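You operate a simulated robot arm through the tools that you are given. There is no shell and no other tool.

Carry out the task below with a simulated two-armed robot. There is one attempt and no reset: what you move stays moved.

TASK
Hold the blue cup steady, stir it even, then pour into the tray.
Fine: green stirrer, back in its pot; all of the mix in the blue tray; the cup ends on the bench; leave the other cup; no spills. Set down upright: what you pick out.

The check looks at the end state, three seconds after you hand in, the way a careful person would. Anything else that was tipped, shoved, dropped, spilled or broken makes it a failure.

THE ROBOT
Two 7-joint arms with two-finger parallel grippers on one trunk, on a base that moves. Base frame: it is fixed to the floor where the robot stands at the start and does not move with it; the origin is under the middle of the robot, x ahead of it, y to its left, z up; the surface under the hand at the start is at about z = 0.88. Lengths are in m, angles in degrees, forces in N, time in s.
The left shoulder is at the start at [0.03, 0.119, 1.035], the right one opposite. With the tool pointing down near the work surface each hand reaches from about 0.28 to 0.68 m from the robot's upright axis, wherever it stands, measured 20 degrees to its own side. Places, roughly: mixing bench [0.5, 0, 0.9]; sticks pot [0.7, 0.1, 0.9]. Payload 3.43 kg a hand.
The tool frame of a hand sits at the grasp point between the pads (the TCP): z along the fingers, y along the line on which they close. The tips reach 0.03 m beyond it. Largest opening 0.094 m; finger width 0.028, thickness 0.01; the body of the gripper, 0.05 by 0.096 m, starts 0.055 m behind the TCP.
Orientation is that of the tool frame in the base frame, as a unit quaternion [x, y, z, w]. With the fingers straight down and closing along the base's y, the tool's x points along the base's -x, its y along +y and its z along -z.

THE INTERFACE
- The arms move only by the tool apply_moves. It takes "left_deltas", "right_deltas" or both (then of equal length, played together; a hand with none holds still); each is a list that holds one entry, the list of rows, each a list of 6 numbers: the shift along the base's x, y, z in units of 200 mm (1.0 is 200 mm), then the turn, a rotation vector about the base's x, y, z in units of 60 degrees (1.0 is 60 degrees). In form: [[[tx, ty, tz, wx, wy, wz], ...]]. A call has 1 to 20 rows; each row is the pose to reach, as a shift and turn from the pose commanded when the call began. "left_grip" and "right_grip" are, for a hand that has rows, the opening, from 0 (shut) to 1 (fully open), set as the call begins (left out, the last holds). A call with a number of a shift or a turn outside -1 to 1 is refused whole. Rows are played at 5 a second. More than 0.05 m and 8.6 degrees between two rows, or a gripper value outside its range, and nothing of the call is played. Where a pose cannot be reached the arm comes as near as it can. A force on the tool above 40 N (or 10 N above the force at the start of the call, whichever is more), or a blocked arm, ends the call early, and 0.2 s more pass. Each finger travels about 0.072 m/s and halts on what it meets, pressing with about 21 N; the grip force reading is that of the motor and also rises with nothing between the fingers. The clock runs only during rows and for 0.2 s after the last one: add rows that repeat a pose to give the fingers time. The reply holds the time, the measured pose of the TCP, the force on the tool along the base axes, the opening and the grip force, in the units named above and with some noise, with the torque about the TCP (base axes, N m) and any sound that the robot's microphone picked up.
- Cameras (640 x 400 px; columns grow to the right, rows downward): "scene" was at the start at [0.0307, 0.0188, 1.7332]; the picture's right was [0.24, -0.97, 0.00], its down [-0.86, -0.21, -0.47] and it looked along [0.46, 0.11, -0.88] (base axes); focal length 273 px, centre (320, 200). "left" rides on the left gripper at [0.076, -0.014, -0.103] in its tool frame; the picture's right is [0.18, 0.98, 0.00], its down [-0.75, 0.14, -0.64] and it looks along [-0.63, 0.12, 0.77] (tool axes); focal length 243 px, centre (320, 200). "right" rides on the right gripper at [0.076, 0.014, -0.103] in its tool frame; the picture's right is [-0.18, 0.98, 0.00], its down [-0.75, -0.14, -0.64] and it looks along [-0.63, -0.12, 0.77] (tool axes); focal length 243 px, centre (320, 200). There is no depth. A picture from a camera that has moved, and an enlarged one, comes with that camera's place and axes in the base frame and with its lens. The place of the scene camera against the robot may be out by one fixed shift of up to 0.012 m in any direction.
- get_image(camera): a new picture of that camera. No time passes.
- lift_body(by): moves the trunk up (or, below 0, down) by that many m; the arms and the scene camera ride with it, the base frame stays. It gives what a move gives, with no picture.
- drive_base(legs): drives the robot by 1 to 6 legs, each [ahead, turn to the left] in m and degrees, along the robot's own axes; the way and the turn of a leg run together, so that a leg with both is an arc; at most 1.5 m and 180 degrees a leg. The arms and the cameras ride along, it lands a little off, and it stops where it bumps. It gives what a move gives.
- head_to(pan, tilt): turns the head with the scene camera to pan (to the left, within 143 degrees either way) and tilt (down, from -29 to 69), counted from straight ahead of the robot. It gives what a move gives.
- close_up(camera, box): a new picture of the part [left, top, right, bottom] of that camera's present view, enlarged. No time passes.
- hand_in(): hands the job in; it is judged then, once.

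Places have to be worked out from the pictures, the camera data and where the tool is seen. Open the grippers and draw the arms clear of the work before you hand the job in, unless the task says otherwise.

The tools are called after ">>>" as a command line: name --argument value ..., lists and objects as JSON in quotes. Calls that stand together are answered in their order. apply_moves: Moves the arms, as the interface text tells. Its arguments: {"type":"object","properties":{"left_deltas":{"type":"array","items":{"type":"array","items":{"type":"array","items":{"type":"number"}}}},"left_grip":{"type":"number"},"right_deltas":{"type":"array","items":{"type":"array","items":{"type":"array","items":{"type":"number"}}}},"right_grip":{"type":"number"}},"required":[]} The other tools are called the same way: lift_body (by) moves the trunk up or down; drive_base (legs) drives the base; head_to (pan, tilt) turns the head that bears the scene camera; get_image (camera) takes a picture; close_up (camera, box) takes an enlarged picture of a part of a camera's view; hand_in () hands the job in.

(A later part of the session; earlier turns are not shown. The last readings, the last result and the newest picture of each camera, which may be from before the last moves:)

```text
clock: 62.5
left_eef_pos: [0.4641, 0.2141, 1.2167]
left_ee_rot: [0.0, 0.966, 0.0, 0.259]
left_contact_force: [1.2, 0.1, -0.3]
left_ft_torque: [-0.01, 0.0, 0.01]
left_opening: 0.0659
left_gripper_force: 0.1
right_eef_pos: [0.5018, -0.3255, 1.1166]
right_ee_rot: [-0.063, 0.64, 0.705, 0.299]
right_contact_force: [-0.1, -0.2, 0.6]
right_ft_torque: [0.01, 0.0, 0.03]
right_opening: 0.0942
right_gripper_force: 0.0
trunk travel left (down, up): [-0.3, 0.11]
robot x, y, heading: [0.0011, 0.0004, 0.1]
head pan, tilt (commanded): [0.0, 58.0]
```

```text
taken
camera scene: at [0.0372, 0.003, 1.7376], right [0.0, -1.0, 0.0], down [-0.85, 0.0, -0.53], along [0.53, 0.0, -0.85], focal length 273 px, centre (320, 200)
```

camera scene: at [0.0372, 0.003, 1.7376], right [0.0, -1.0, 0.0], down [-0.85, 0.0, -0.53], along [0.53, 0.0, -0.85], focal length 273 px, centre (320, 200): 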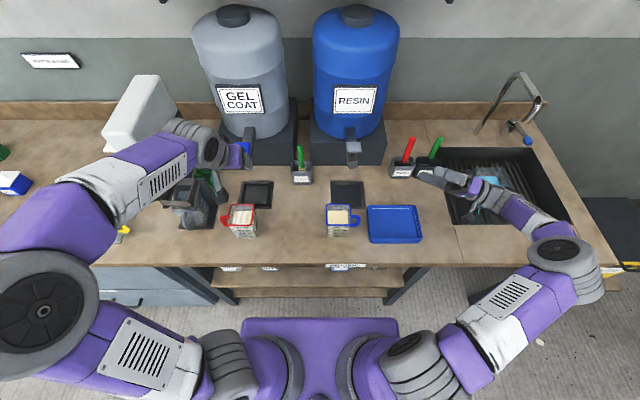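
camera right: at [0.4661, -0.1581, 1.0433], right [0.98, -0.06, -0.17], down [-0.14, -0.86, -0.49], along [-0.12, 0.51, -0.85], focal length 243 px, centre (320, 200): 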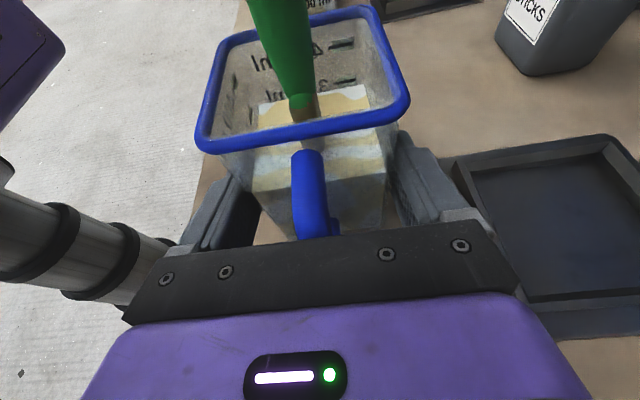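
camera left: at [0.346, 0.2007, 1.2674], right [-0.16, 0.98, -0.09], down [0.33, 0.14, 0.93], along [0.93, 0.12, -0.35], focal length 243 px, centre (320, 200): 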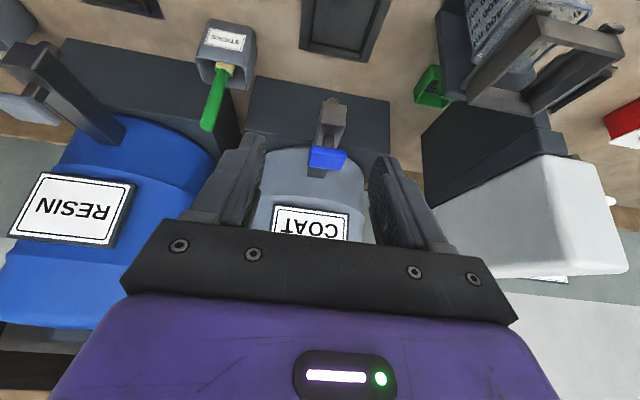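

The 120° roll is fully reachable. I look closely at how far the wrist is from the wash box in this posture.

>>> close_up --camera "scene" --box '[380, 130, 580, 270]'

>>> get_image --camera "right"

```text
2.86 times, centred on (480, 200) of scene
camera zoom: at [0.0372, 0.003, 1.7376], right [0.0, -1.0, 0.0], down [-0.85, 0.0, -0.53], along [0.53, 0.0, -0.85], focal length 780 px, centre (-137, 200)
```

zoom: 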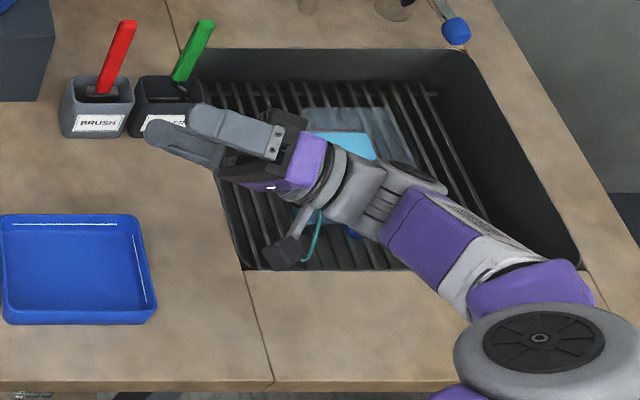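

```text
taken
camera right: at [0.4018, -0.3957, 1.0747], right [-0.34, -0.06, 0.94], down [0.49, -0.86, 0.12], along [0.8, 0.5, 0.33], focal length 243 px, centre (320, 200)
```

right: 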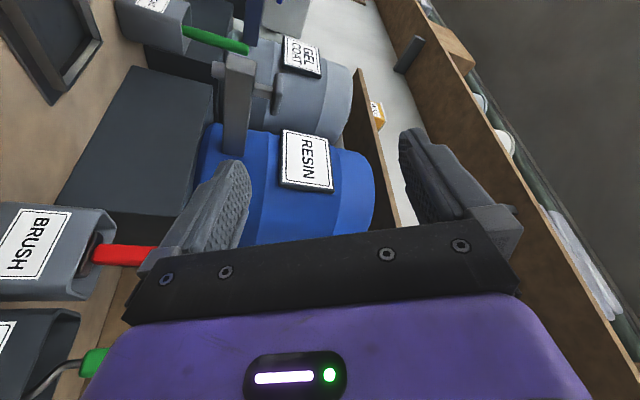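

Clearance is fine, because the forearm heads away from the wash jug. I roll back upright and at the same time set the head to its starting view, so I can compare the tray with the first picture.

>>> apply_moves --right_deltas '[[[0, 0, 0, 0, 0.125, 0], [0, 0, 0, 0, 0.25, 0], [0, 0, 0, 0, 0.375, 0], [0, 0, 0, 0, 0.5, 0], [0, 0, 0, 0, 0.625, 0], [0, 0, 0, 0, 0.75, 0], [0, 0, 0, 0, 0.875, 0], [0, 0, 0, 0, 1.0, 0]]]' --right_grip 1.0

>>> apply_moves --right_deltas '[[[0, 0, 0.02, 0, 0.125, 0], [0, 0, 0.04, 0, 0.25, 0], [0, 0, 0.06, 0, 0.375, 0], [0, 0, 0.08, 0, 0.5, 0], [0, 0, 0.1, 0, 0.625, 0], [0, 0, 0.12, 0, 0.75, 0], [0, 0, 0.14, 0, 0.875, 0], [0, 0, 0.16, 0, 1.0, 0]]]'

>>> head_to --pan 14 --tilt 61.8

>>> close_up --camera "scene" --box '[320, 110, 520, 260]'

```text
clock: 64.3
left_eef_pos: [0.4628, 0.2136, 1.2168]
left_ee_rot: [0.0, 0.966, 0.0, 0.259]
left_contact_force: [-0.1, -0.6, -0.6]
left_ft_torque: [0.0, -0.02, 0.0]
left_opening: 0.0657
left_gripper_force: 0.1
right_eef_pos: [0.5015, -0.3251, 1.1171]
right_ee_rot: [0.299, 0.705, 0.64, -0.063]
right_contact_force: [-1.2, -0.6, 0.5]
right_ft_torque: [-0.01, -0.02, 0.03]
right_opening: 0.0941
right_gripper_force: 0.0
trunk travel left (down, up): [-0.3, 0.11]
robot x, y, heading: [-0.0014, -0.0016, -0.3]
head pan, tilt (commanded): [0.0, 58.0]
```

```text
clock: 66.1
left_eef_pos: [0.4635, 0.2133, 1.2156]
left_ee_rot: [0.0, 0.966, 0.0, 0.258]
left_contact_force: [0.2, 0.2, -0.4]
left_ft_torque: [-0.02, 0.0, 0.01]
left_opening: 0.0656
left_gripper_force: 0.1
right_eef_pos: [0.5012, -0.3254, 1.15]
right_ee_rot: [0.58, 0.579, 0.405, -0.406]
right_contact_force: [-0.1, -0.4, 0.5]
right_ft_torque: [0.01, 0.0, -0.01]
right_opening: 0.0939
right_gripper_force: 0.2
trunk travel left (down, up): [-0.3, 0.11]
robot x, y, heading: [0.0036, -0.0001, 0.2]
head pan, tilt (commanded): [0.0, 58.0]
```

```text
clock: 66.9
left_eef_pos: [0.4632, 0.2129, 1.2173]
left_ee_rot: [0.0, 0.966, 0.001, 0.259]
left_contact_force: [-0.5, 0.7, -0.3]
left_ft_torque: [-0.02, 0.02, -0.02]
left_opening: 0.0658
left_gripper_force: 0.1
right_eef_pos: [0.502, -0.325, 1.149]
right_ee_rot: [0.58, 0.578, 0.406, -0.405]
right_contact_force: [0.2, 0.3, 0.0]
right_ft_torque: [0.04, 0.01, 0.0]
right_opening: 0.094
right_gripper_force: 0.1
trunk travel left (down, up): [-0.3, 0.11]
robot x, y, heading: [0.0003, -0.0004, -0.2]
head pan, tilt (commanded): [14.0, 61.8]
```

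```text
2.67 times, centred on (420, 185) of scene
camera zoom: at [0.0307, 0.0187, 1.7332], right [0.24, -0.97, 0.0], down [-0.86, -0.21, -0.47], along [0.46, 0.11, -0.88], focal length 728 px, centre (53, 240)
```

zoom: 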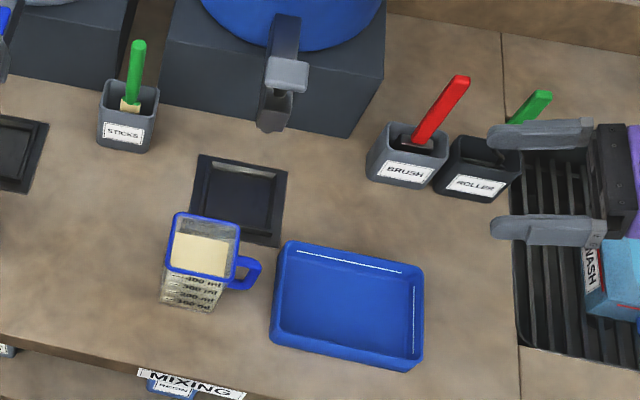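

The starting view shows the tray is displaced purely by about +57 mm in y (46 px left, no turn), and the cup by about 5 mm. I close the right gripper and point it nearly straight down over the tray interior. From there I can nudge the tray back by pushing on its inner right wall.

>>> apply_moves --right_deltas '[[[-0.03, 0.04, 0, -0.125, 0, 0], [-0.06, 0.08, 0, -0.25, 0, 0], [-0.09, 0.12, -0.03, -0.375, 0, 0], [-0.12, 0.16, -0.08, -0.5, 0, 0], [-0.15, 0.21, -0.14, -0.625, 0, 0], [-0.18, 0.26, -0.2, -0.75, 0, 0], [-0.2, 0.31, -0.27, -0.875, 0, 0], [-0.2225, 0.35, -0.345, -1.0, 0, 0], [-0.2225, 0.35, -0.345, -1.0, 0, 0]]]' --right_grip 0.0

>>> get_image --camera "right"

>>> close_up --camera "scene" --box '[320, 110, 520, 260]'

```text
clock: 68.9
left_eef_pos: [0.4615, 0.2136, 1.2162]
left_ee_rot: [-0.001, 0.966, 0.0, 0.259]
left_contact_force: [-0.3, -0.3, -1.1]
left_ft_torque: [0.01, -0.03, -0.03]
left_opening: 0.0658
left_gripper_force: 0.1
right_eef_pos: [0.4569, -0.2558, 1.0805]
right_ee_rot: [0.704, 0.704, 0.063, -0.061]
right_contact_force: [0.2, -0.2, 1.0]
right_ft_torque: [0.02, 0.03, 0.0]
right_opening: 0.0002
right_gripper_force: 21.2
trunk travel left (down, up): [-0.3, 0.11]
robot x, y, heading: [0.0018, -0.0024, -0.2]
head pan, tilt (commanded): [14.0, 61.8]
```

```text
taken
camera right: at [0.4711, -0.1985, 1.1935], right [0.98, -0.18, -0.03], down [-0.14, -0.85, 0.5], along [-0.12, -0.49, -0.86], focal length 243 px, centre (320, 200)
```

right: 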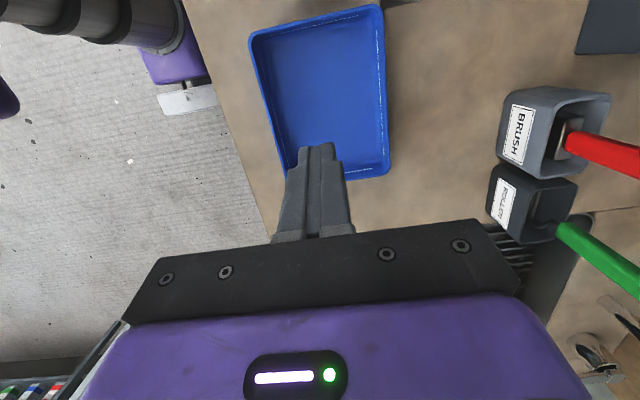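

```text
2.67 times, centred on (420, 185) of scene
camera zoom: at [0.0307, 0.0181, 1.7332], right [0.24, -0.97, 0.0], down [-0.86, -0.21, -0.47], along [0.46, 0.11, -0.88], focal length 728 px, centre (53, 240)
```

zoom: 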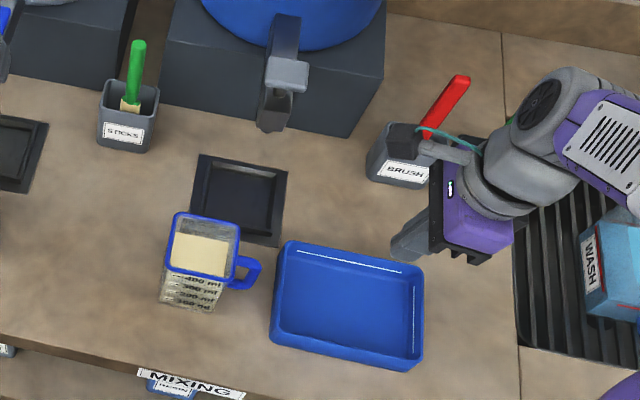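

From above, the tray now spans y≈-0.168 to -0.32 and x≈0.40 to 0.523, so the closed fingers are over its inside. I lower them into the tray, keeping the tips well above its floor.

>>> apply_moves --right_deltas '[[[0.015, 0, -0.2, 0, 0, 0], [0.015, 0, -0.4, 0, 0, 0], [0.015, 0, -0.55, 0, 0, 0], [0.015, 0, -0.66, 0, 0, 0], [0.015, 0, -0.69, 0, 0, 0], [0.015, 0, -0.69, 0, 0, 0]]]'

>>> get_image --camera "right"

>>> close_up --camera "scene" --box '[320, 110, 520, 260]'

```text
clock: 70.3
left_eef_pos: [0.4629, 0.2132, 1.2169]
left_ee_rot: [0.0, 0.966, 0.0, 0.259]
left_contact_force: [0.4, 0.9, 0.2]
left_ft_torque: [0.01, -0.01, 0.0]
left_opening: 0.0659
left_gripper_force: 0.0
right_eef_pos: [0.4595, -0.2559, 0.942]
right_ee_rot: [0.704, 0.705, 0.062, -0.062]
right_contact_force: [0.6, 0.1, -0.5]
right_ft_torque: [-0.02, 0.02, -0.01]
right_opening: 0.0001
right_gripper_force: 21.7
trunk travel left (down, up): [-0.3, 0.11]
robot x, y, heading: [0.002, 0.0041, 0.1]
head pan, tilt (commanded): [14.0, 61.8]
```

```text
taken
camera right: at [0.4735, -0.1983, 1.0557], right [0.98, -0.18, -0.03], down [-0.14, -0.85, 0.5], along [-0.12, -0.49, -0.86], focal length 243 px, centre (320, 200)
```

right: 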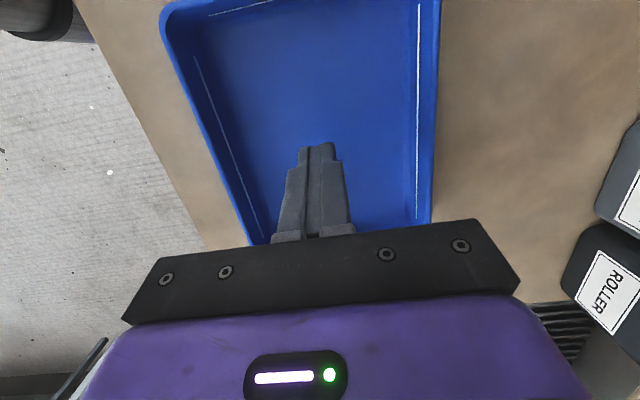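

```text
2.67 times, centred on (420, 185) of scene
camera zoom: at [0.0308, 0.0188, 1.7332], right [0.24, -0.97, 0.0], down [-0.86, -0.21, -0.47], along [0.46, 0.11, -0.88], focal length 728 px, centre (53, 240)
```

zoom: 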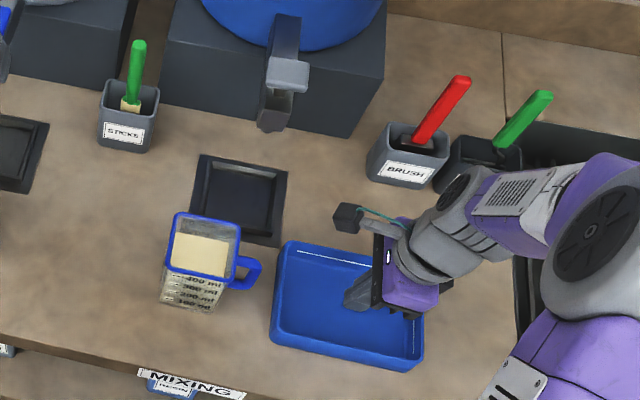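

The fingers are inside the tray and touch nothing. I push gently toward -y to about y = -0.345, then compare the picture with the start.

>>> apply_moves --right_deltas '[[[0, -0.08, 0, 0, 0, 0], [0, -0.15, 0, 0, 0, 0], [0, -0.2, 0, 0, 0, 0], [0, -0.25, 0, 0, 0, 0], [0, -0.3, 0, 0, 0, 0], [0, -0.35, 0, 0, 0, 0], [0, -0.4, 0, 0, 0, 0], [0, -0.445, 0, 0, 0, 0], [0, -0.445, 0, 0, 0, 0]]]'

>>> close_up --camera "scene" --box '[320, 110, 520, 260]'

>>> get_image --camera "right"

```text
clock: 72.3
left_eef_pos: [0.4637, 0.2149, 1.2166]
left_ee_rot: [0.0, 0.966, 0.0, 0.259]
left_contact_force: [0.2, 0.5, -0.7]
left_ft_torque: [-0.01, 0.0, 0.01]
left_opening: 0.0658
left_gripper_force: 0.1
right_eef_pos: [0.4605, -0.3436, 0.9418]
right_ee_rot: [0.705, 0.704, 0.061, -0.062]
right_contact_force: [0.3, 0.7, -0.1]
right_ft_torque: [0.01, -0.01, 0.02]
right_opening: 0.0
right_gripper_force: 21.1
trunk travel left (down, up): [-0.3, 0.11]
robot x, y, heading: [0.0006, 0.0025, -0.2]
head pan, tilt (commanded): [14.0, 61.8]
```

```text
2.67 times, centred on (420, 185) of scene
camera zoom: at [0.0307, 0.019, 1.7332], right [0.24, -0.97, 0.0], down [-0.86, -0.21, -0.47], along [0.46, 0.11, -0.88], focal length 728 px, centre (53, 240)
```

zoom: 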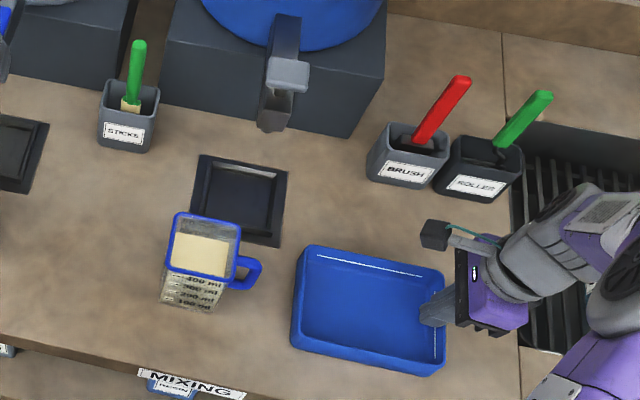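

```text
taken
camera right: at [0.4746, -0.2865, 1.056], right [0.98, -0.18, -0.03], down [-0.14, -0.85, 0.5], along [-0.12, -0.49, -0.86], focal length 243 px, centre (320, 200)
```

right: 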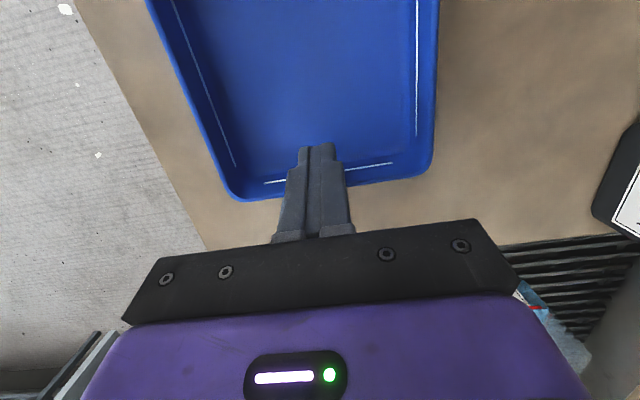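

The tray has moved 22 px of the 46 px it needs; about 30 mm remains. I push on by that amount.

>>> apply_moves --right_deltas '[[[0, -0.04, 0, 0, 0, 0], [0, -0.08, 0, 0, 0, 0], [0, -0.12, 0, 0, 0, 0], [0, -0.153, 0, 0, 0, 0], [0, -0.153, 0, 0, 0, 0]]]'

>>> close_up --camera "scene" --box '[320, 110, 520, 260]'

```text
clock: 73.5
left_eef_pos: [0.4629, 0.2145, 1.217]
left_ee_rot: [0.001, 0.966, 0.0, 0.259]
left_contact_force: [-0.2, -0.4, -0.9]
left_ft_torque: [0.04, -0.01, -0.01]
left_opening: 0.0658
left_gripper_force: 0.0
right_eef_pos: [0.4598, -0.3743, 0.9419]
right_ee_rot: [0.704, 0.705, 0.061, -0.062]
right_contact_force: [-0.5, -0.4, 0.3]
right_ft_torque: [0.01, -0.02, 0.03]
right_opening: 0.0003
right_gripper_force: 20.6
trunk travel left (down, up): [-0.3, 0.11]
robot x, y, heading: [-0.0027, -0.0018, 0.0]
head pan, tilt (commanded): [14.0, 61.8]
```

```text
2.67 times, centred on (420, 185) of scene
camera zoom: at [0.0307, 0.019, 1.7332], right [0.24, -0.97, 0.0], down [-0.86, -0.21, -0.47], along [0.46, 0.11, -0.88], focal length 728 px, centre (53, 240)
```

zoom: 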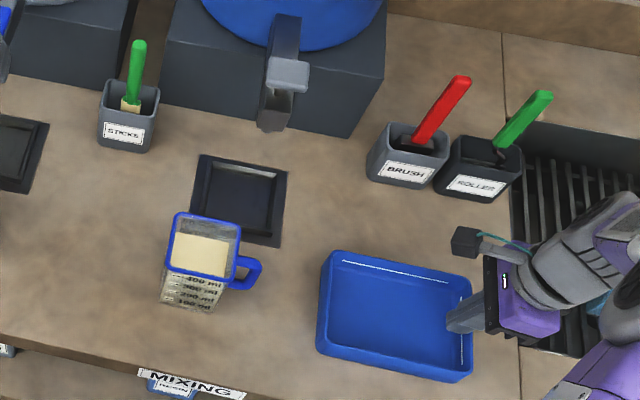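

The tray now matches its starting pixels in the first picture. I free the fingers, rise out, open the gripper, and turn to a 30° downward approach, which keeps the gripper body above the tray wall this time.

>>> apply_moves --right_deltas '[[[0, 0.1, 0, 0, 0, 0], [0, 0.2, 0.1, 0, 0, 0], [0, 0.25, 0.3, 0, 0, 0], [0, 0.3, 0.5, 0, 0, 0], [0, 0.38, 0.7, 0, 0, 0], [-0.01, 0.5, 0.8, 0.1, 0, 0], [-0.02, 0.6, 0.82, 0.24, 0, 0], [-0.03, 0.68, 0.82, 0.38, 0, 0], [-0.04, 0.74, 0.82, 0.52, 0, 0], [-0.04, 0.8, 0.82, 0.66, 0, 0], [-0.04, 0.85, 0.82, 0.79, 0, 0], [-0.04, 0.85, 0.82, 0.833, 0, 0], [-0.04, 0.85, 0.82, 0.833, 0, 0]]]' --right_grip 0.0

>>> get_image --camera "right"

>>> close_up --camera "scene" --box '[320, 110, 520, 260]'

```text
clock: 76.3
left_eef_pos: [0.4626, 0.2138, 1.2172]
left_ee_rot: [0.0, 0.966, 0.0, 0.258]
left_contact_force: [-0.4, 0.3, 0.4]
left_ft_torque: [0.01, 0.0, 0.01]
left_opening: 0.0659
left_gripper_force: 0.1
right_eef_pos: [0.4507, -0.2052, 1.1061]
right_ee_rot: [0.612, 0.612, 0.354, -0.354]
right_contact_force: [-0.4, 0.1, -0.4]
right_ft_torque: [-0.01, -0.02, 0.04]
right_opening: 0.0
right_gripper_force: 20.8
trunk travel left (down, up): [-0.3, 0.11]
robot x, y, heading: [-0.0022, -0.0013, 0.1]
head pan, tilt (commanded): [14.0, 61.8]
```

```text
taken
camera right: at [0.4657, -0.256, 1.2228], right [0.98, -0.09, -0.16], down [-0.14, -0.93, -0.33], along [-0.12, 0.35, -0.93], focal length 243 px, centre (320, 200)
```

right: 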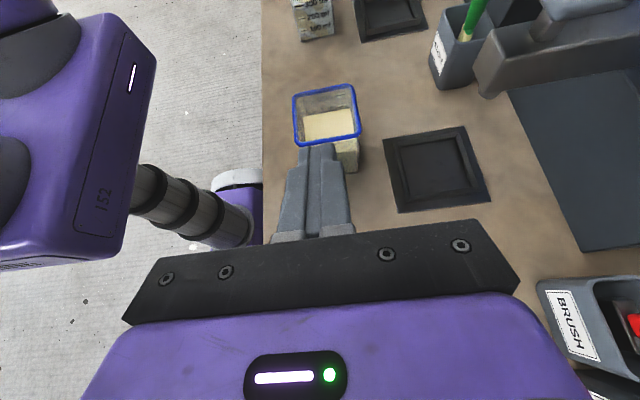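

```text
2.67 times, centred on (420, 185) of scene
camera zoom: at [0.0307, 0.0189, 1.7332], right [0.24, -0.97, 0.0], down [-0.86, -0.21, -0.47], along [0.46, 0.11, -0.88], focal length 728 px, centre (53, 240)
```

zoom: 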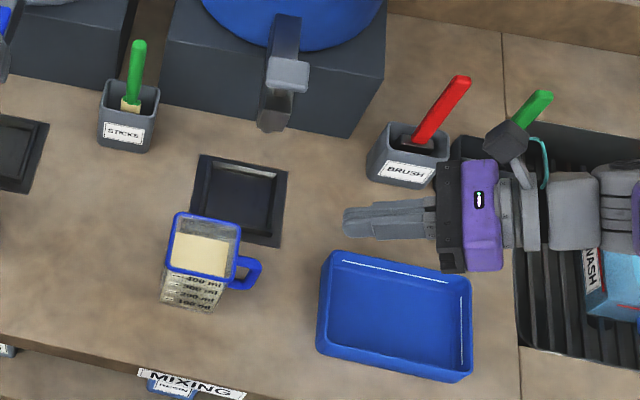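

The tray is unchanged and the cup centre reads (0.452, -0.0535). I open the gripper and go to a point up-back along the tool axis, from which the fingers can slide in without the body dipping near the tray.

>>> apply_moves --right_deltas '[[[0.005, 0, 0, 0, 0, 0], [0.005, 0, 0, 0, 0, 0], [0.005, 0.03, -0.12, 0, 0, 0], [0.005, 0.06, -0.25, 0, 0, 0], [0.005, 0.1, -0.4, 0, 0, 0], [0.005, 0.13, -0.52, 0, 0, 0], [0.005, 0.146, -0.58, 0, 0, 0], [0.005, 0.146, -0.58, 0, 0, 0]]]' --right_grip 1.0

>>> get_image --camera "right"

>>> close_up --camera "scene" --box '[320, 110, 520, 260]'

```text
clock: 78.1
left_eef_pos: [0.4642, 0.2133, 1.2163]
left_ee_rot: [0.0, 0.966, 0.0, 0.259]
left_contact_force: [-0.2, 0.3, 0.3]
left_ft_torque: [-0.04, 0.02, 0.0]
left_opening: 0.0654
left_gripper_force: 0.1
right_eef_pos: [0.4537, -0.177, 0.9913]
right_ee_rot: [0.613, 0.612, 0.354, -0.353]
right_contact_force: [0.6, -0.1, -0.2]
right_ft_torque: [0.01, 0.01, -0.01]
right_opening: 0.0938
right_gripper_force: 0.1
trunk travel left (down, up): [-0.3, 0.11]
robot x, y, heading: [0.0022, -0.0003, 0.1]
head pan, tilt (commanded): [14.0, 61.8]
```

```text
taken
camera right: at [0.4677, -0.2272, 1.1071], right [0.98, -0.09, -0.16], down [-0.14, -0.93, -0.33], along [-0.12, 0.35, -0.93], focal length 243 px, centre (320, 200)
```

right: 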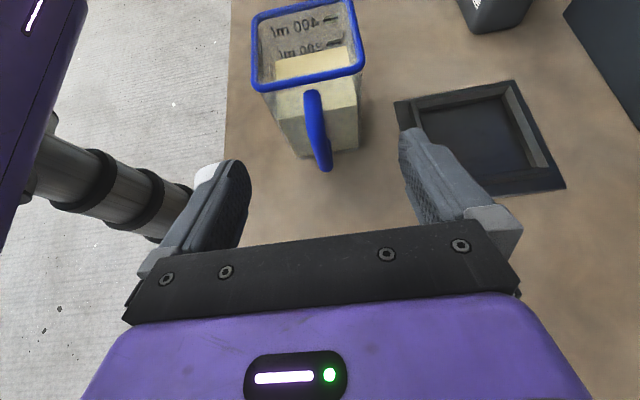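

```text
2.67 times, centred on (420, 185) of scene
camera zoom: at [0.0307, 0.0189, 1.7332], right [0.24, -0.97, 0.0], down [-0.86, -0.21, -0.47], along [0.46, 0.11, -0.88], focal length 728 px, centre (53, 240)
```

zoom: 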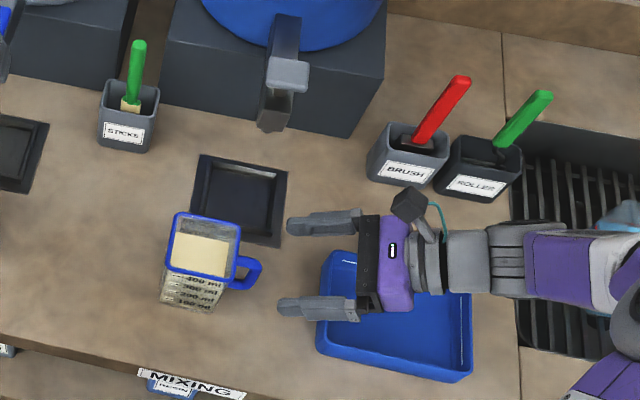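

Nothing has been touched, the cup is centred at x 0.451 and the handle end sits at y≈-0.128. I slide in along the tool axis to the grasp point.

>>> apply_moves --right_deltas '[[[0, 0.09, -0.052, 0, 0, 0], [0, 0.18, -0.104, 0, 0, 0], [0, 0.27, -0.156, 0, 0, 0], [0, 0.34, -0.197, 0, 0, 0], [0, 0.4, -0.23, 0, 0, 0], [0, 0.435, -0.252, 0, 0, 0], [0, 0.435, -0.252, 0, 0, 0]]]'

>>> get_image --camera "right"

>>> close_up --camera "scene" --box '[320, 110, 520, 260]'

```text
clock: 79.7
left_eef_pos: [0.4633, 0.2129, 1.217]
left_ee_rot: [0.0, 0.966, 0.0, 0.26]
left_contact_force: [0.2, 0.5, -0.2]
left_ft_torque: [-0.01, 0.02, -0.03]
left_opening: 0.0657
left_gripper_force: 0.0
right_eef_pos: [0.4532, -0.0886, 0.9396]
right_ee_rot: [0.612, 0.613, 0.354, -0.353]
right_contact_force: [-0.5, -0.5, 1.9]
right_ft_torque: [-0.05, 0.01, 0.05]
right_opening: 0.0941
right_gripper_force: 0.1
trunk travel left (down, up): [-0.3, 0.11]
robot x, y, heading: [0.0007, 0.0029, -0.0]
head pan, tilt (commanded): [14.0, 61.8]
```

```text
taken
camera right: at [0.4674, -0.1394, 1.0575], right [0.98, -0.09, -0.16], down [-0.14, -0.93, -0.33], along [-0.12, 0.35, -0.93], focal length 243 px, centre (320, 200)
```

right: 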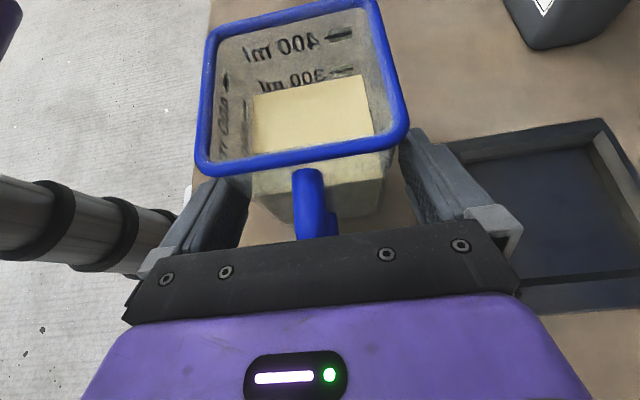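

```text
2.67 times, centred on (420, 185) of scene
camera zoom: at [0.0307, 0.0187, 1.7332], right [0.24, -0.97, 0.0], down [-0.86, -0.21, -0.47], along [0.46, 0.11, -0.88], focal length 728 px, centre (53, 240)
```

zoom: 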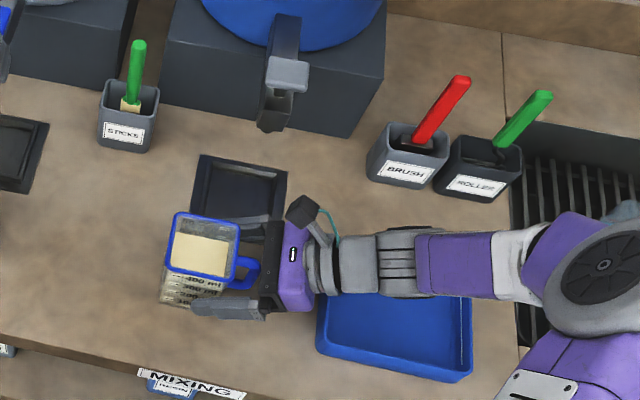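

The tray has stayed put and the cup is straddled. I close the right gripper on the cup.

>>> apply_moves --right_deltas '[[[0, 0, 0, 0, 0, 0], [0, 0, 0, 0, 0, 0], [0, 0, 0, 0, 0, 0], [0, 0, 0, 0, 0, 0], [0, 0, 0, 0, 0, 0]]]' --right_grip 0.0

>>> get_image --camera "right"

```text
clock: 80.9
left_eef_pos: [0.4623, 0.2146, 1.2171]
left_ee_rot: [0.0, 0.966, -0.001, 0.258]
left_contact_force: [-0.2, 0.5, 0.3]
left_ft_torque: [0.01, 0.0, 0.04]
left_opening: 0.0655
left_gripper_force: 0.1
right_eef_pos: [0.4531, -0.0886, 0.9401]
right_ee_rot: [0.612, 0.613, 0.353, -0.354]
right_contact_force: [-0.1, 1.6, 0.1]
right_ft_torque: [0.22, 0.04, 0.08]
right_opening: 0.0782
right_gripper_force: 21.3
trunk travel left (down, up): [-0.3, 0.11]
robot x, y, heading: [-0.0007, 0.0024, 0.0]
head pan, tilt (commanded): [14.0, 61.8]
```

```text
taken
camera right: at [0.4673, -0.1393, 1.0574], right [0.98, -0.09, -0.16], down [-0.14, -0.93, -0.33], along [-0.12, 0.35, -0.93], focal length 243 px, centre (320, 200)
```

right: 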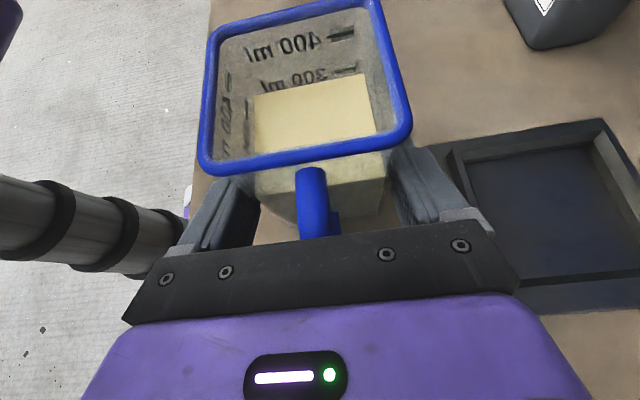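

The cup is gripped at 0.078 m and 21 N. I lift it slowly by 30 mm to see whether it stays level in the grip.

>>> apply_moves --right_deltas '[[[0, 0, 0.02, 0, 0, 0], [0, 0, 0.05, 0, 0, 0], [0, 0, 0.08, 0, 0, 0], [0, 0, 0.11, 0, 0, 0], [0, 0, 0.15, 0, 0, 0], [0, 0, 0.15, 0, 0, 0], [0, 0, 0.15, 0, 0, 0]]]'

>>> get_image --camera "right"

>>> close_up --camera "scene" --box '[320, 110, 520, 260]'

```text
clock: 82.5
left_eef_pos: [0.4625, 0.214, 1.2169]
left_ee_rot: [0.0, 0.966, 0.0, 0.26]
left_contact_force: [0.4, -0.4, 0.5]
left_ft_torque: [0.03, 0.01, 0.0]
left_opening: 0.0659
left_gripper_force: 0.2
right_eef_pos: [0.4524, -0.0898, 0.9699]
right_ee_rot: [0.613, 0.612, 0.354, -0.353]
right_contact_force: [1.3, 0.6, -4.8]
right_ft_torque: [-0.08, -0.01, -0.03]
right_opening: 0.0785
right_gripper_force: 20.7
trunk travel left (down, up): [-0.3, 0.11]
robot x, y, heading: [0.0018, 0.0007, -0.1]
head pan, tilt (commanded): [14.0, 61.8]
```

```text
taken
camera right: at [0.4667, -0.1397, 1.0871], right [0.98, -0.09, -0.16], down [-0.14, -0.93, -0.33], along [-0.12, 0.35, -0.93], focal length 243 px, centre (320, 200)
```

right: 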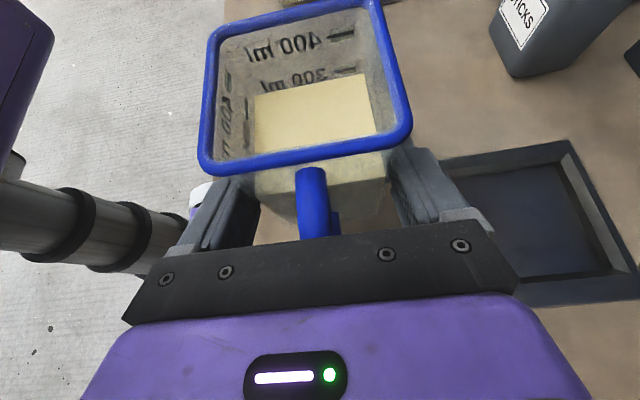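

```text
2.67 times, centred on (420, 185) of scene
camera zoom: at [0.031, 0.0188, 1.7332], right [0.24, -0.97, 0.0], down [-0.86, -0.21, -0.47], along [0.46, 0.11, -0.88], focal length 728 px, centre (53, 240)
```

zoom: 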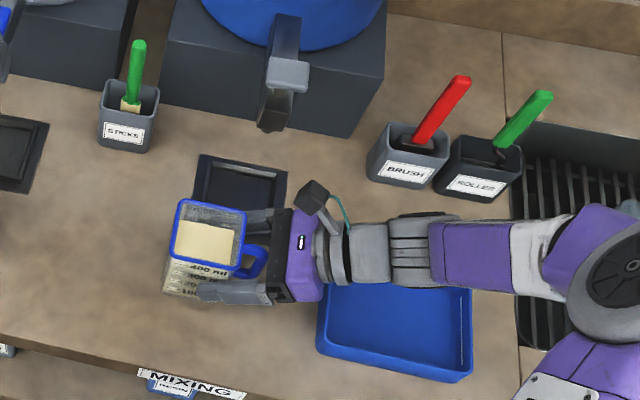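

The cup lifts level (4.8 N of load, and the rim view from the hand is unchanged), so the grip holds. I raise it to about z 1.05 and carry it smoothly toward the tray.

>>> apply_moves --right_deltas '[[[0, 0, 0.08, 0, 0, 0], [0, 0, 0.2, 0, 0, 0], [0, -0.04, 0.32, 0, 0, 0], [0.02, -0.1, 0.4, 0, 0, 0], [0.05, -0.2, 0.42, 0, 0, 0], [0.08, -0.32, 0.42, 0, 0, 0], [0.12, -0.45, 0.42, 0, 0, 0], [0.16, -0.58, 0.42, 0, 0, 0], [0.2, -0.7, 0.42, 0, 0, 0], [0.23, -0.8, 0.42, 0, 0, 0], [0.25, -0.88, 0.42, 0, 0, 0], [0.26, -0.92, 0.42, 0, 0, 0], [0.26, -0.92, 0.42, 0, 0, 0]]]'

>>> get_image --camera "scene"

>>> get_image --camera "right"

```text
clock: 85.3
left_eef_pos: [0.4642, 0.2142, 1.2175]
left_ee_rot: [0.0, 0.966, 0.0, 0.259]
left_contact_force: [0.2, -0.3, 0.2]
left_ft_torque: [0.02, 0.04, 0.01]
left_opening: 0.0655
left_gripper_force: 0.1
right_eef_pos: [0.5051, -0.2729, 1.0531]
right_ee_rot: [0.612, 0.613, 0.353, -0.354]
right_contact_force: [-0.5, -1.3, -4.1]
right_ft_torque: [-0.09, 0.0, 0.01]
right_opening: 0.0786
right_gripper_force: 21.2
trunk travel left (down, up): [-0.3, 0.11]
robot x, y, heading: [-0.0011, 0.0021, 0.1]
head pan, tilt (commanded): [14.0, 61.8]
```

```text
taken
camera scene: at [0.0311, 0.0187, 1.7332], right [0.24, -0.97, 0.0], down [-0.86, -0.21, -0.47], along [0.46, 0.11, -0.88], focal length 273 px, centre (320, 200)
```

scene: 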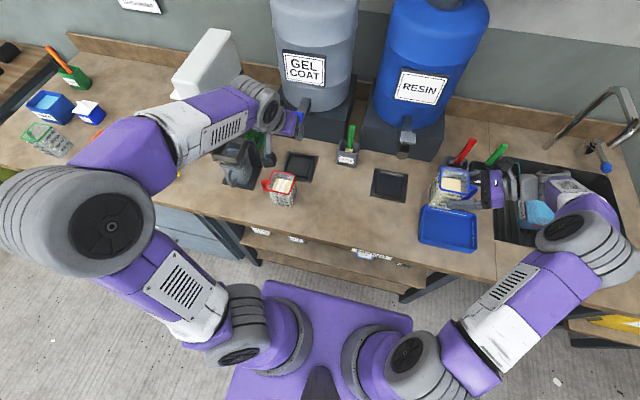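

```text
taken
camera right: at [0.5204, -0.3243, 1.17], right [0.98, -0.09, -0.16], down [-0.14, -0.93, -0.33], along [-0.12, 0.35, -0.93], focal length 243 px, centre (320, 200)
```

right: 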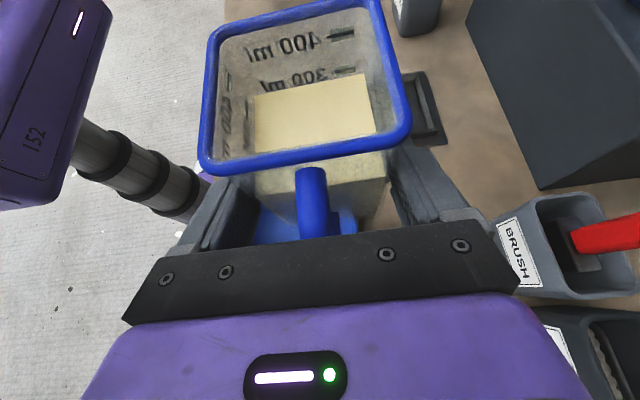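

The old cup spot is clean and the cup is level near the tray. I move it fully over the tray (cup centre y≈-0.307, T_x 0.515) and start tilting toward the robot, up to 40°, which is still short of pouring.

>>> apply_moves --right_deltas '[[[0.02, -0.12, -0.01, 0, 0, 0], [0.04, -0.24, -0.03, 0, 0, 0], [0.05, -0.32, -0.04, 0, 0, 0], [0.05, -0.35, -0.04, 0, 0, 0], [0.05, -0.35, -0.04, 0, -0.08, 0], [0.05, -0.35, -0.04, 0, -0.19, 0], [0.05, -0.35, -0.04, 0, -0.31, 0], [0.05, -0.35, -0.04, 0, -0.43, 0], [0.05, -0.35, -0.04, 0, -0.55, 0], [0.05, -0.35, -0.04, 0, -0.65, 0], [0.05, -0.35, -0.04, 0, -0.667, 0]]]'

>>> close_up --camera "scene" --box '[380, 130, 580, 270]'

>>> get_image --camera "right"

```text
clock: 87.7
left_eef_pos: [0.4635, 0.2136, 1.2172]
left_ee_rot: [0.0, 0.966, 0.0, 0.259]
left_contact_force: [-0.3, 0.1, 0.6]
left_ft_torque: [-0.04, -0.03, -0.02]
left_opening: 0.0658
left_gripper_force: 0.2
right_eef_pos: [0.5154, -0.3419, 1.046]
right_ee_rot: [0.455, 0.696, 0.542, -0.122]
right_contact_force: [0.1, 0.0, -4.6]
right_ft_torque: [-0.08, 0.03, 0.02]
right_opening: 0.0784
right_gripper_force: 20.9
trunk travel left (down, up): [-0.3, 0.11]
robot x, y, heading: [-0.0033, 0.0019, -0.1]
head pan, tilt (commanded): [14.0, 61.8]
```

```text
2.86 times, centred on (480, 200) of scene
camera zoom: at [0.0313, 0.0186, 1.7332], right [0.24, -0.97, 0.0], down [-0.86, -0.21, -0.47], along [0.46, 0.11, -0.88], focal length 780 px, centre (-137, 200)
```

zoom: 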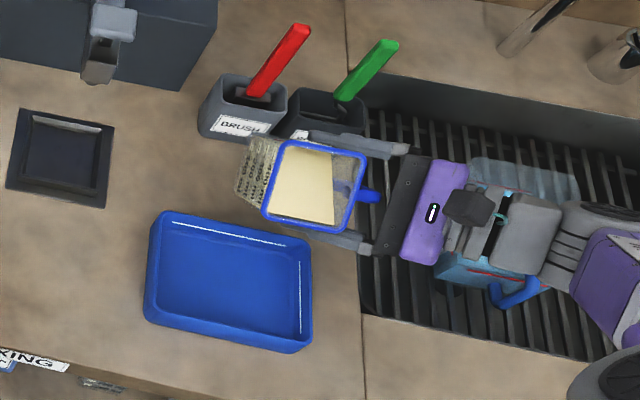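

```text
taken
camera right: at [0.4504, -0.3934, 1.144], right [0.85, -0.09, 0.51], down [0.11, -0.93, -0.34], along [0.51, 0.35, -0.79], focal length 243 px, centre (320, 200)
```

right: 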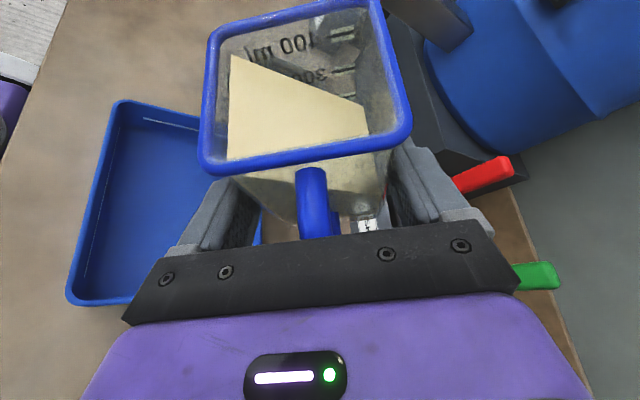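

The lip is at about (0.46, -0.31), well inside the tray outline. I lower slightly to shorten the fall and tilt slowly from 40° to about 67°.

>>> apply_moves --right_deltas '[[[0, 0, -0.06, 0, -0.02, 0], [0, 0, -0.12, 0, -0.04, 0], [0, 0, -0.12, 0, -0.065, 0], [0, 0, -0.12, 0, -0.09, 0], [0, 0, -0.12, 0, -0.115, 0], [0, 0, -0.12, 0, -0.14, 0], [0, 0, -0.12, 0, -0.165, 0], [0, 0, -0.12, 0, -0.19, 0], [0, 0, -0.12, 0, -0.215, 0], [0, 0, -0.12, 0, -0.24, 0], [0, 0, -0.12, 0, -0.265, 0], [0, 0, -0.12, 0, -0.29, 0], [0, 0, -0.12, 0, -0.315, 0], [0, 0, -0.12, 0, -0.34, 0], [0, 0, -0.12, 0, -0.365, 0], [0, 0, -0.12, 0, -0.39, 0], [0, 0, -0.12, 0, -0.41, 0], [0, 0, -0.12, 0, -0.43, 0], [0, 0, -0.12, 0, -0.45, 0], [0, 0, -0.12, 0, -0.45, 0]]]'

>>> close_up --camera "scene" --box '[380, 130, 580, 270]'

>>> get_image --camera "right"

```text
clock: 91.9
left_eef_pos: [0.4628, 0.2137, 1.2166]
left_ee_rot: [0.0, 0.966, 0.0, 0.259]
left_contact_force: [0.4, -1.0, 0.8]
left_ft_torque: [-0.01, -0.03, -0.04]
left_opening: 0.0658
left_gripper_force: 0.0
right_eef_pos: [0.5154, -0.3419, 1.0217]
right_ee_rot: [0.315, 0.705, 0.634, 0.044]
right_contact_force: [0.1, -0.4, -3.4]
right_ft_torque: [-0.04, 0.0, -0.03]
right_opening: 0.0784
right_gripper_force: 20.8
trunk travel left (down, up): [-0.3, 0.11]
robot x, y, heading: [-0.0022, -0.0016, -0.0]
head pan, tilt (commanded): [14.0, 61.8]
```

```text
2.86 times, centred on (480, 200) of scene
camera zoom: at [0.0311, 0.0187, 1.7332], right [0.24, -0.97, 0.0], down [-0.86, -0.21, -0.47], along [0.46, 0.11, -0.88], focal length 780 px, centre (-137, 200)
```

zoom: 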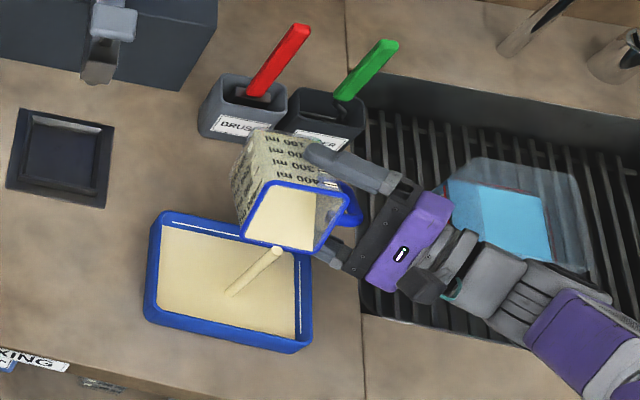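

```text
taken
camera right: at [0.412, -0.3937, 1.0796], right [0.53, -0.09, 0.84], down [0.25, -0.93, -0.26], along [0.81, 0.35, -0.47], focal length 243 px, centre (320, 200)
```

right: 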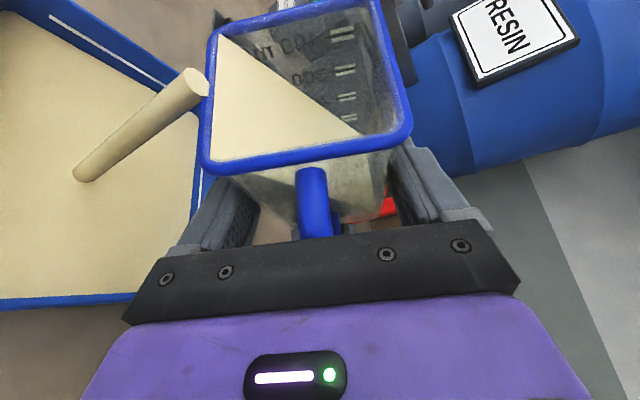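

A stream falls into the middle of the tray at about (0.45, -0.31), the load has dropped to 3.4 N, and there is nothing outside. I continue tilting slowly to about 97°, keeping the lip over the same spot.

>>> apply_moves --right_deltas '[[[-0.004, 0, 0, 0, -0.025, 0], [-0.008, 0, 0, 0, -0.05, 0], [-0.012, 0, 0, 0, -0.075, 0], [-0.016, 0, 0, 0, -0.1, 0], [-0.02, 0, 0, 0, -0.125, 0], [-0.024, 0, 0.005, 0, -0.15, 0], [-0.028, 0, 0.01, 0, -0.175, 0], [-0.032, 0, 0.015, 0, -0.2, 0], [-0.036, 0, 0.02, 0, -0.225, 0], [-0.04, 0, 0.025, 0, -0.25, 0], [-0.044, 0, 0.03, 0, -0.275, 0], [-0.048, 0, 0.03, 0, -0.3, 0], [-0.052, 0, 0.03, 0, -0.325, 0], [-0.056, 0, 0.03, 0, -0.35, 0], [-0.06, 0, 0.03, 0, -0.375, 0], [-0.064, 0, 0.03, 0, -0.4, 0], [-0.068, 0, 0.03, 0, -0.425, 0], [-0.072, 0, 0.03, 0, -0.45, 0], [-0.076, 0, 0.03, 0, -0.475, 0], [-0.08, 0, 0.03, 0, -0.5, 0]]]'

>>> close_up --camera "scene" --box '[380, 130, 580, 270]'

>>> get_image --camera "right"

```text
clock: 96.1
left_eef_pos: [0.4636, 0.2141, 1.2165]
left_ee_rot: [-0.001, 0.966, 0.001, 0.259]
left_contact_force: [0.1, -0.1, 0.3]
left_ft_torque: [0.01, 0.0, -0.02]
left_opening: 0.0658
left_gripper_force: 0.0
right_eef_pos: [0.4985, -0.3435, 1.0288]
right_ee_rot: [0.14, 0.67, 0.694, 0.226]
right_contact_force: [0.5, 0.4, -1.8]
right_ft_torque: [-0.01, -0.01, -0.01]
right_opening: 0.0778
right_gripper_force: 21.4
trunk travel left (down, up): [-0.3, 0.11]
robot x, y, heading: [-0.0012, 0.0003, -0.4]
head pan, tilt (commanded): [14.0, 61.8]
```

```text
2.86 times, centred on (480, 200) of scene
camera zoom: at [0.0308, 0.0187, 1.7332], right [0.24, -0.97, 0.0], down [-0.86, -0.21, -0.47], along [0.46, 0.11, -0.88], focal length 780 px, centre (-137, 200)
```

zoom: 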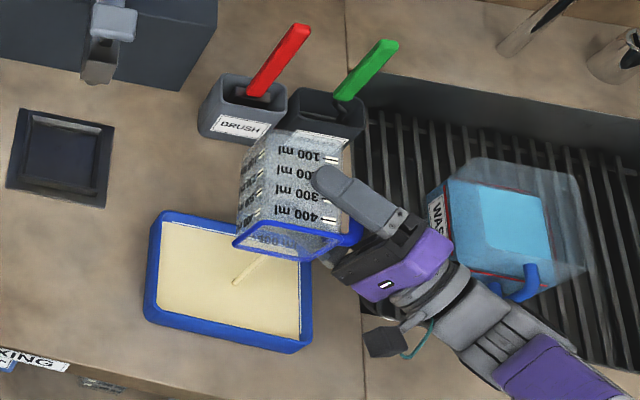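

```text
taken
camera right: at [0.3806, -0.3943, 1.027], right [0.04, -0.09, 0.99], down [0.35, -0.93, -0.1], along [0.94, 0.35, 0.0], focal length 243 px, centre (320, 200)
```

right: 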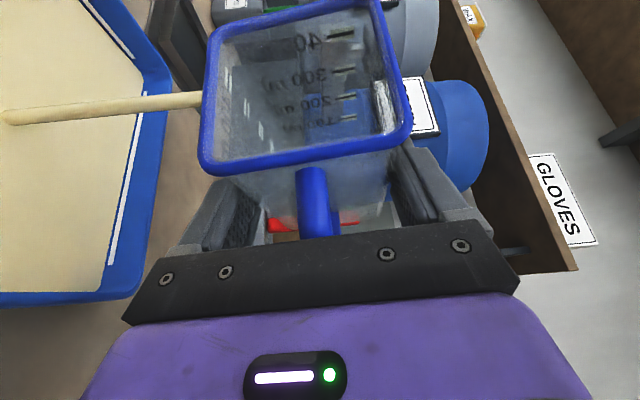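

The cup is almost empty, with a thin stream still landing centrally. I tilt on to about 125°, raising a little for clearance, and hold it to drain.

>>> apply_moves --right_deltas '[[[-0.012, 0, 0.008, 0, -0.047, 0], [-0.024, 0, 0.016, 0, -0.093, 0], [-0.036, 0, 0.024, 0, -0.14, 0], [-0.048, 0, 0.032, 0, -0.187, 0], [-0.06, 0, 0.04, 0, -0.233, 0], [-0.072, 0, 0.048, 0, -0.28, 0], [-0.084, 0, 0.056, 0, -0.327, 0], [-0.096, 0, 0.064, 0, -0.373, 0], [-0.108, 0, 0.072, 0, -0.42, 0], [-0.12, 0, 0.08, 0, -0.467, 0], [-0.12, 0, 0.08, 0, -0.467, 0], [-0.12, 0, 0.08, 0, -0.467, 0], [-0.12, 0, 0.08, 0, -0.467, 0], [-0.12, 0, 0.08, 0, -0.467, 0], [-0.12, 0, 0.08, 0, -0.467, 0], [-0.12, 0, 0.08, 0, -0.467, 0], [-0.12, 0, 0.08, 0, -0.467, 0], [-0.12, 0, 0.08, 0, -0.467, 0], [-0.12, 0, 0.08, 0, -0.467, 0], [-0.12, 0, 0.08, 0, -0.467, 0]]]'

>>> close_up --camera "scene" --box '[380, 130, 580, 270]'

>>> get_image --camera "right"

```text
clock: 100.3
left_eef_pos: [0.4632, 0.213, 1.2163]
left_ee_rot: [0.0, 0.966, 0.001, 0.259]
left_contact_force: [-0.1, 0.3, -0.6]
left_ft_torque: [0.0, 0.01, -0.02]
left_opening: 0.0657
left_gripper_force: 0.1
right_eef_pos: [0.4742, -0.3429, 1.042]
right_ee_rot: [-0.031, 0.596, 0.707, 0.38]
right_contact_force: [0.8, 0.1, -1.0]
right_ft_torque: [0.0, 0.01, -0.02]
right_opening: 0.0779
right_gripper_force: 20.7
trunk travel left (down, up): [-0.3, 0.11]
robot x, y, heading: [0.001, 0.0016, 0.3]
head pan, tilt (commanded): [14.0, 61.8]
```

```text
2.86 times, centred on (480, 200) of scene
camera zoom: at [0.0308, 0.0188, 1.7332], right [0.24, -0.97, 0.0], down [-0.86, -0.21, -0.47], along [0.46, 0.11, -0.88], focal length 780 px, centre (-137, 200)
```

zoom: 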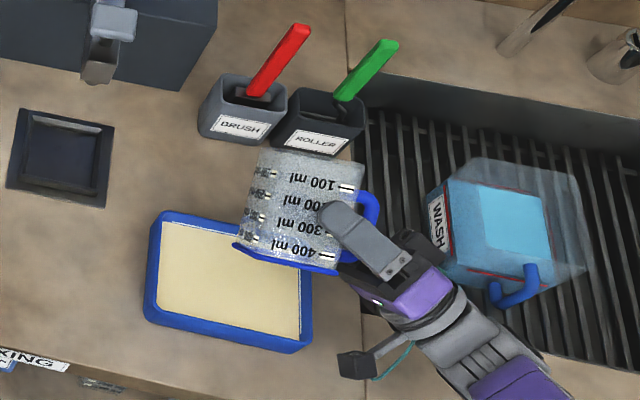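

```text
taken
camera right: at [0.3701, -0.3938, 0.987], right [-0.43, -0.09, 0.9], down [0.35, -0.93, 0.07], along [0.83, 0.35, 0.44], focal length 243 px, centre (320, 200)
```

right: 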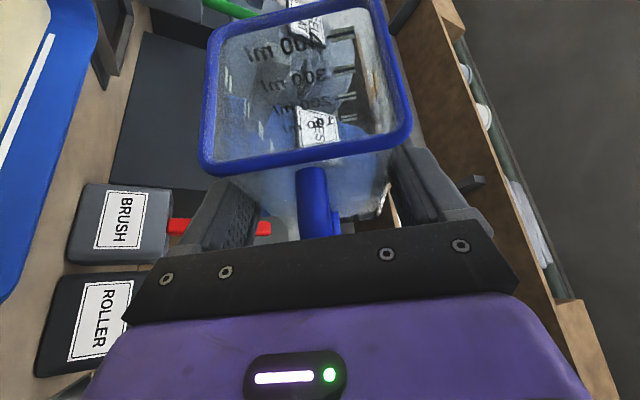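

The stream has stopped and the reading is about 1 N, the empty cup's weight. I zoom in to see whether anything is left inside or hanging at the lip.

>>> close_up --camera "right" --box '[180, 0, 430, 240]'

>>> close_up --camera "scene" --box '[420, 170, 520, 250]'

```text
1.67 times, centred on (305, 120) of right
camera zoom: at [0.3701, -0.3938, 0.987], right [-0.43, -0.09, 0.9], down [0.35, -0.93, 0.07], along [0.83, 0.35, 0.44], focal length 404 px, centre (345, 333)
```

zoom: 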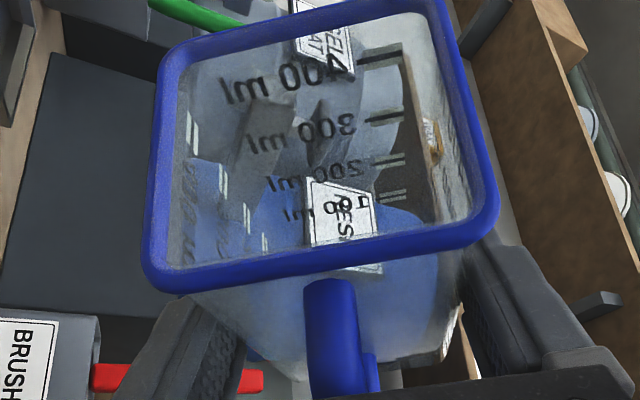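

```text
5.00 times, centred on (470, 210) of scene
camera zoom: at [0.0308, 0.0188, 1.7332], right [0.24, -0.97, 0.0], down [-0.86, -0.21, -0.47], along [0.46, 0.11, -0.88], focal length 1364 px, centre (-430, 150)
```

zoom: 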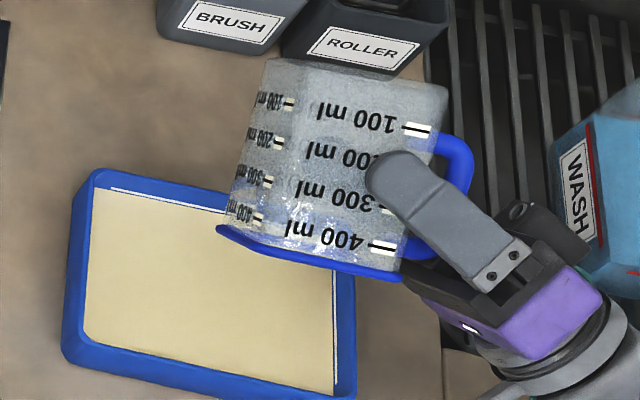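

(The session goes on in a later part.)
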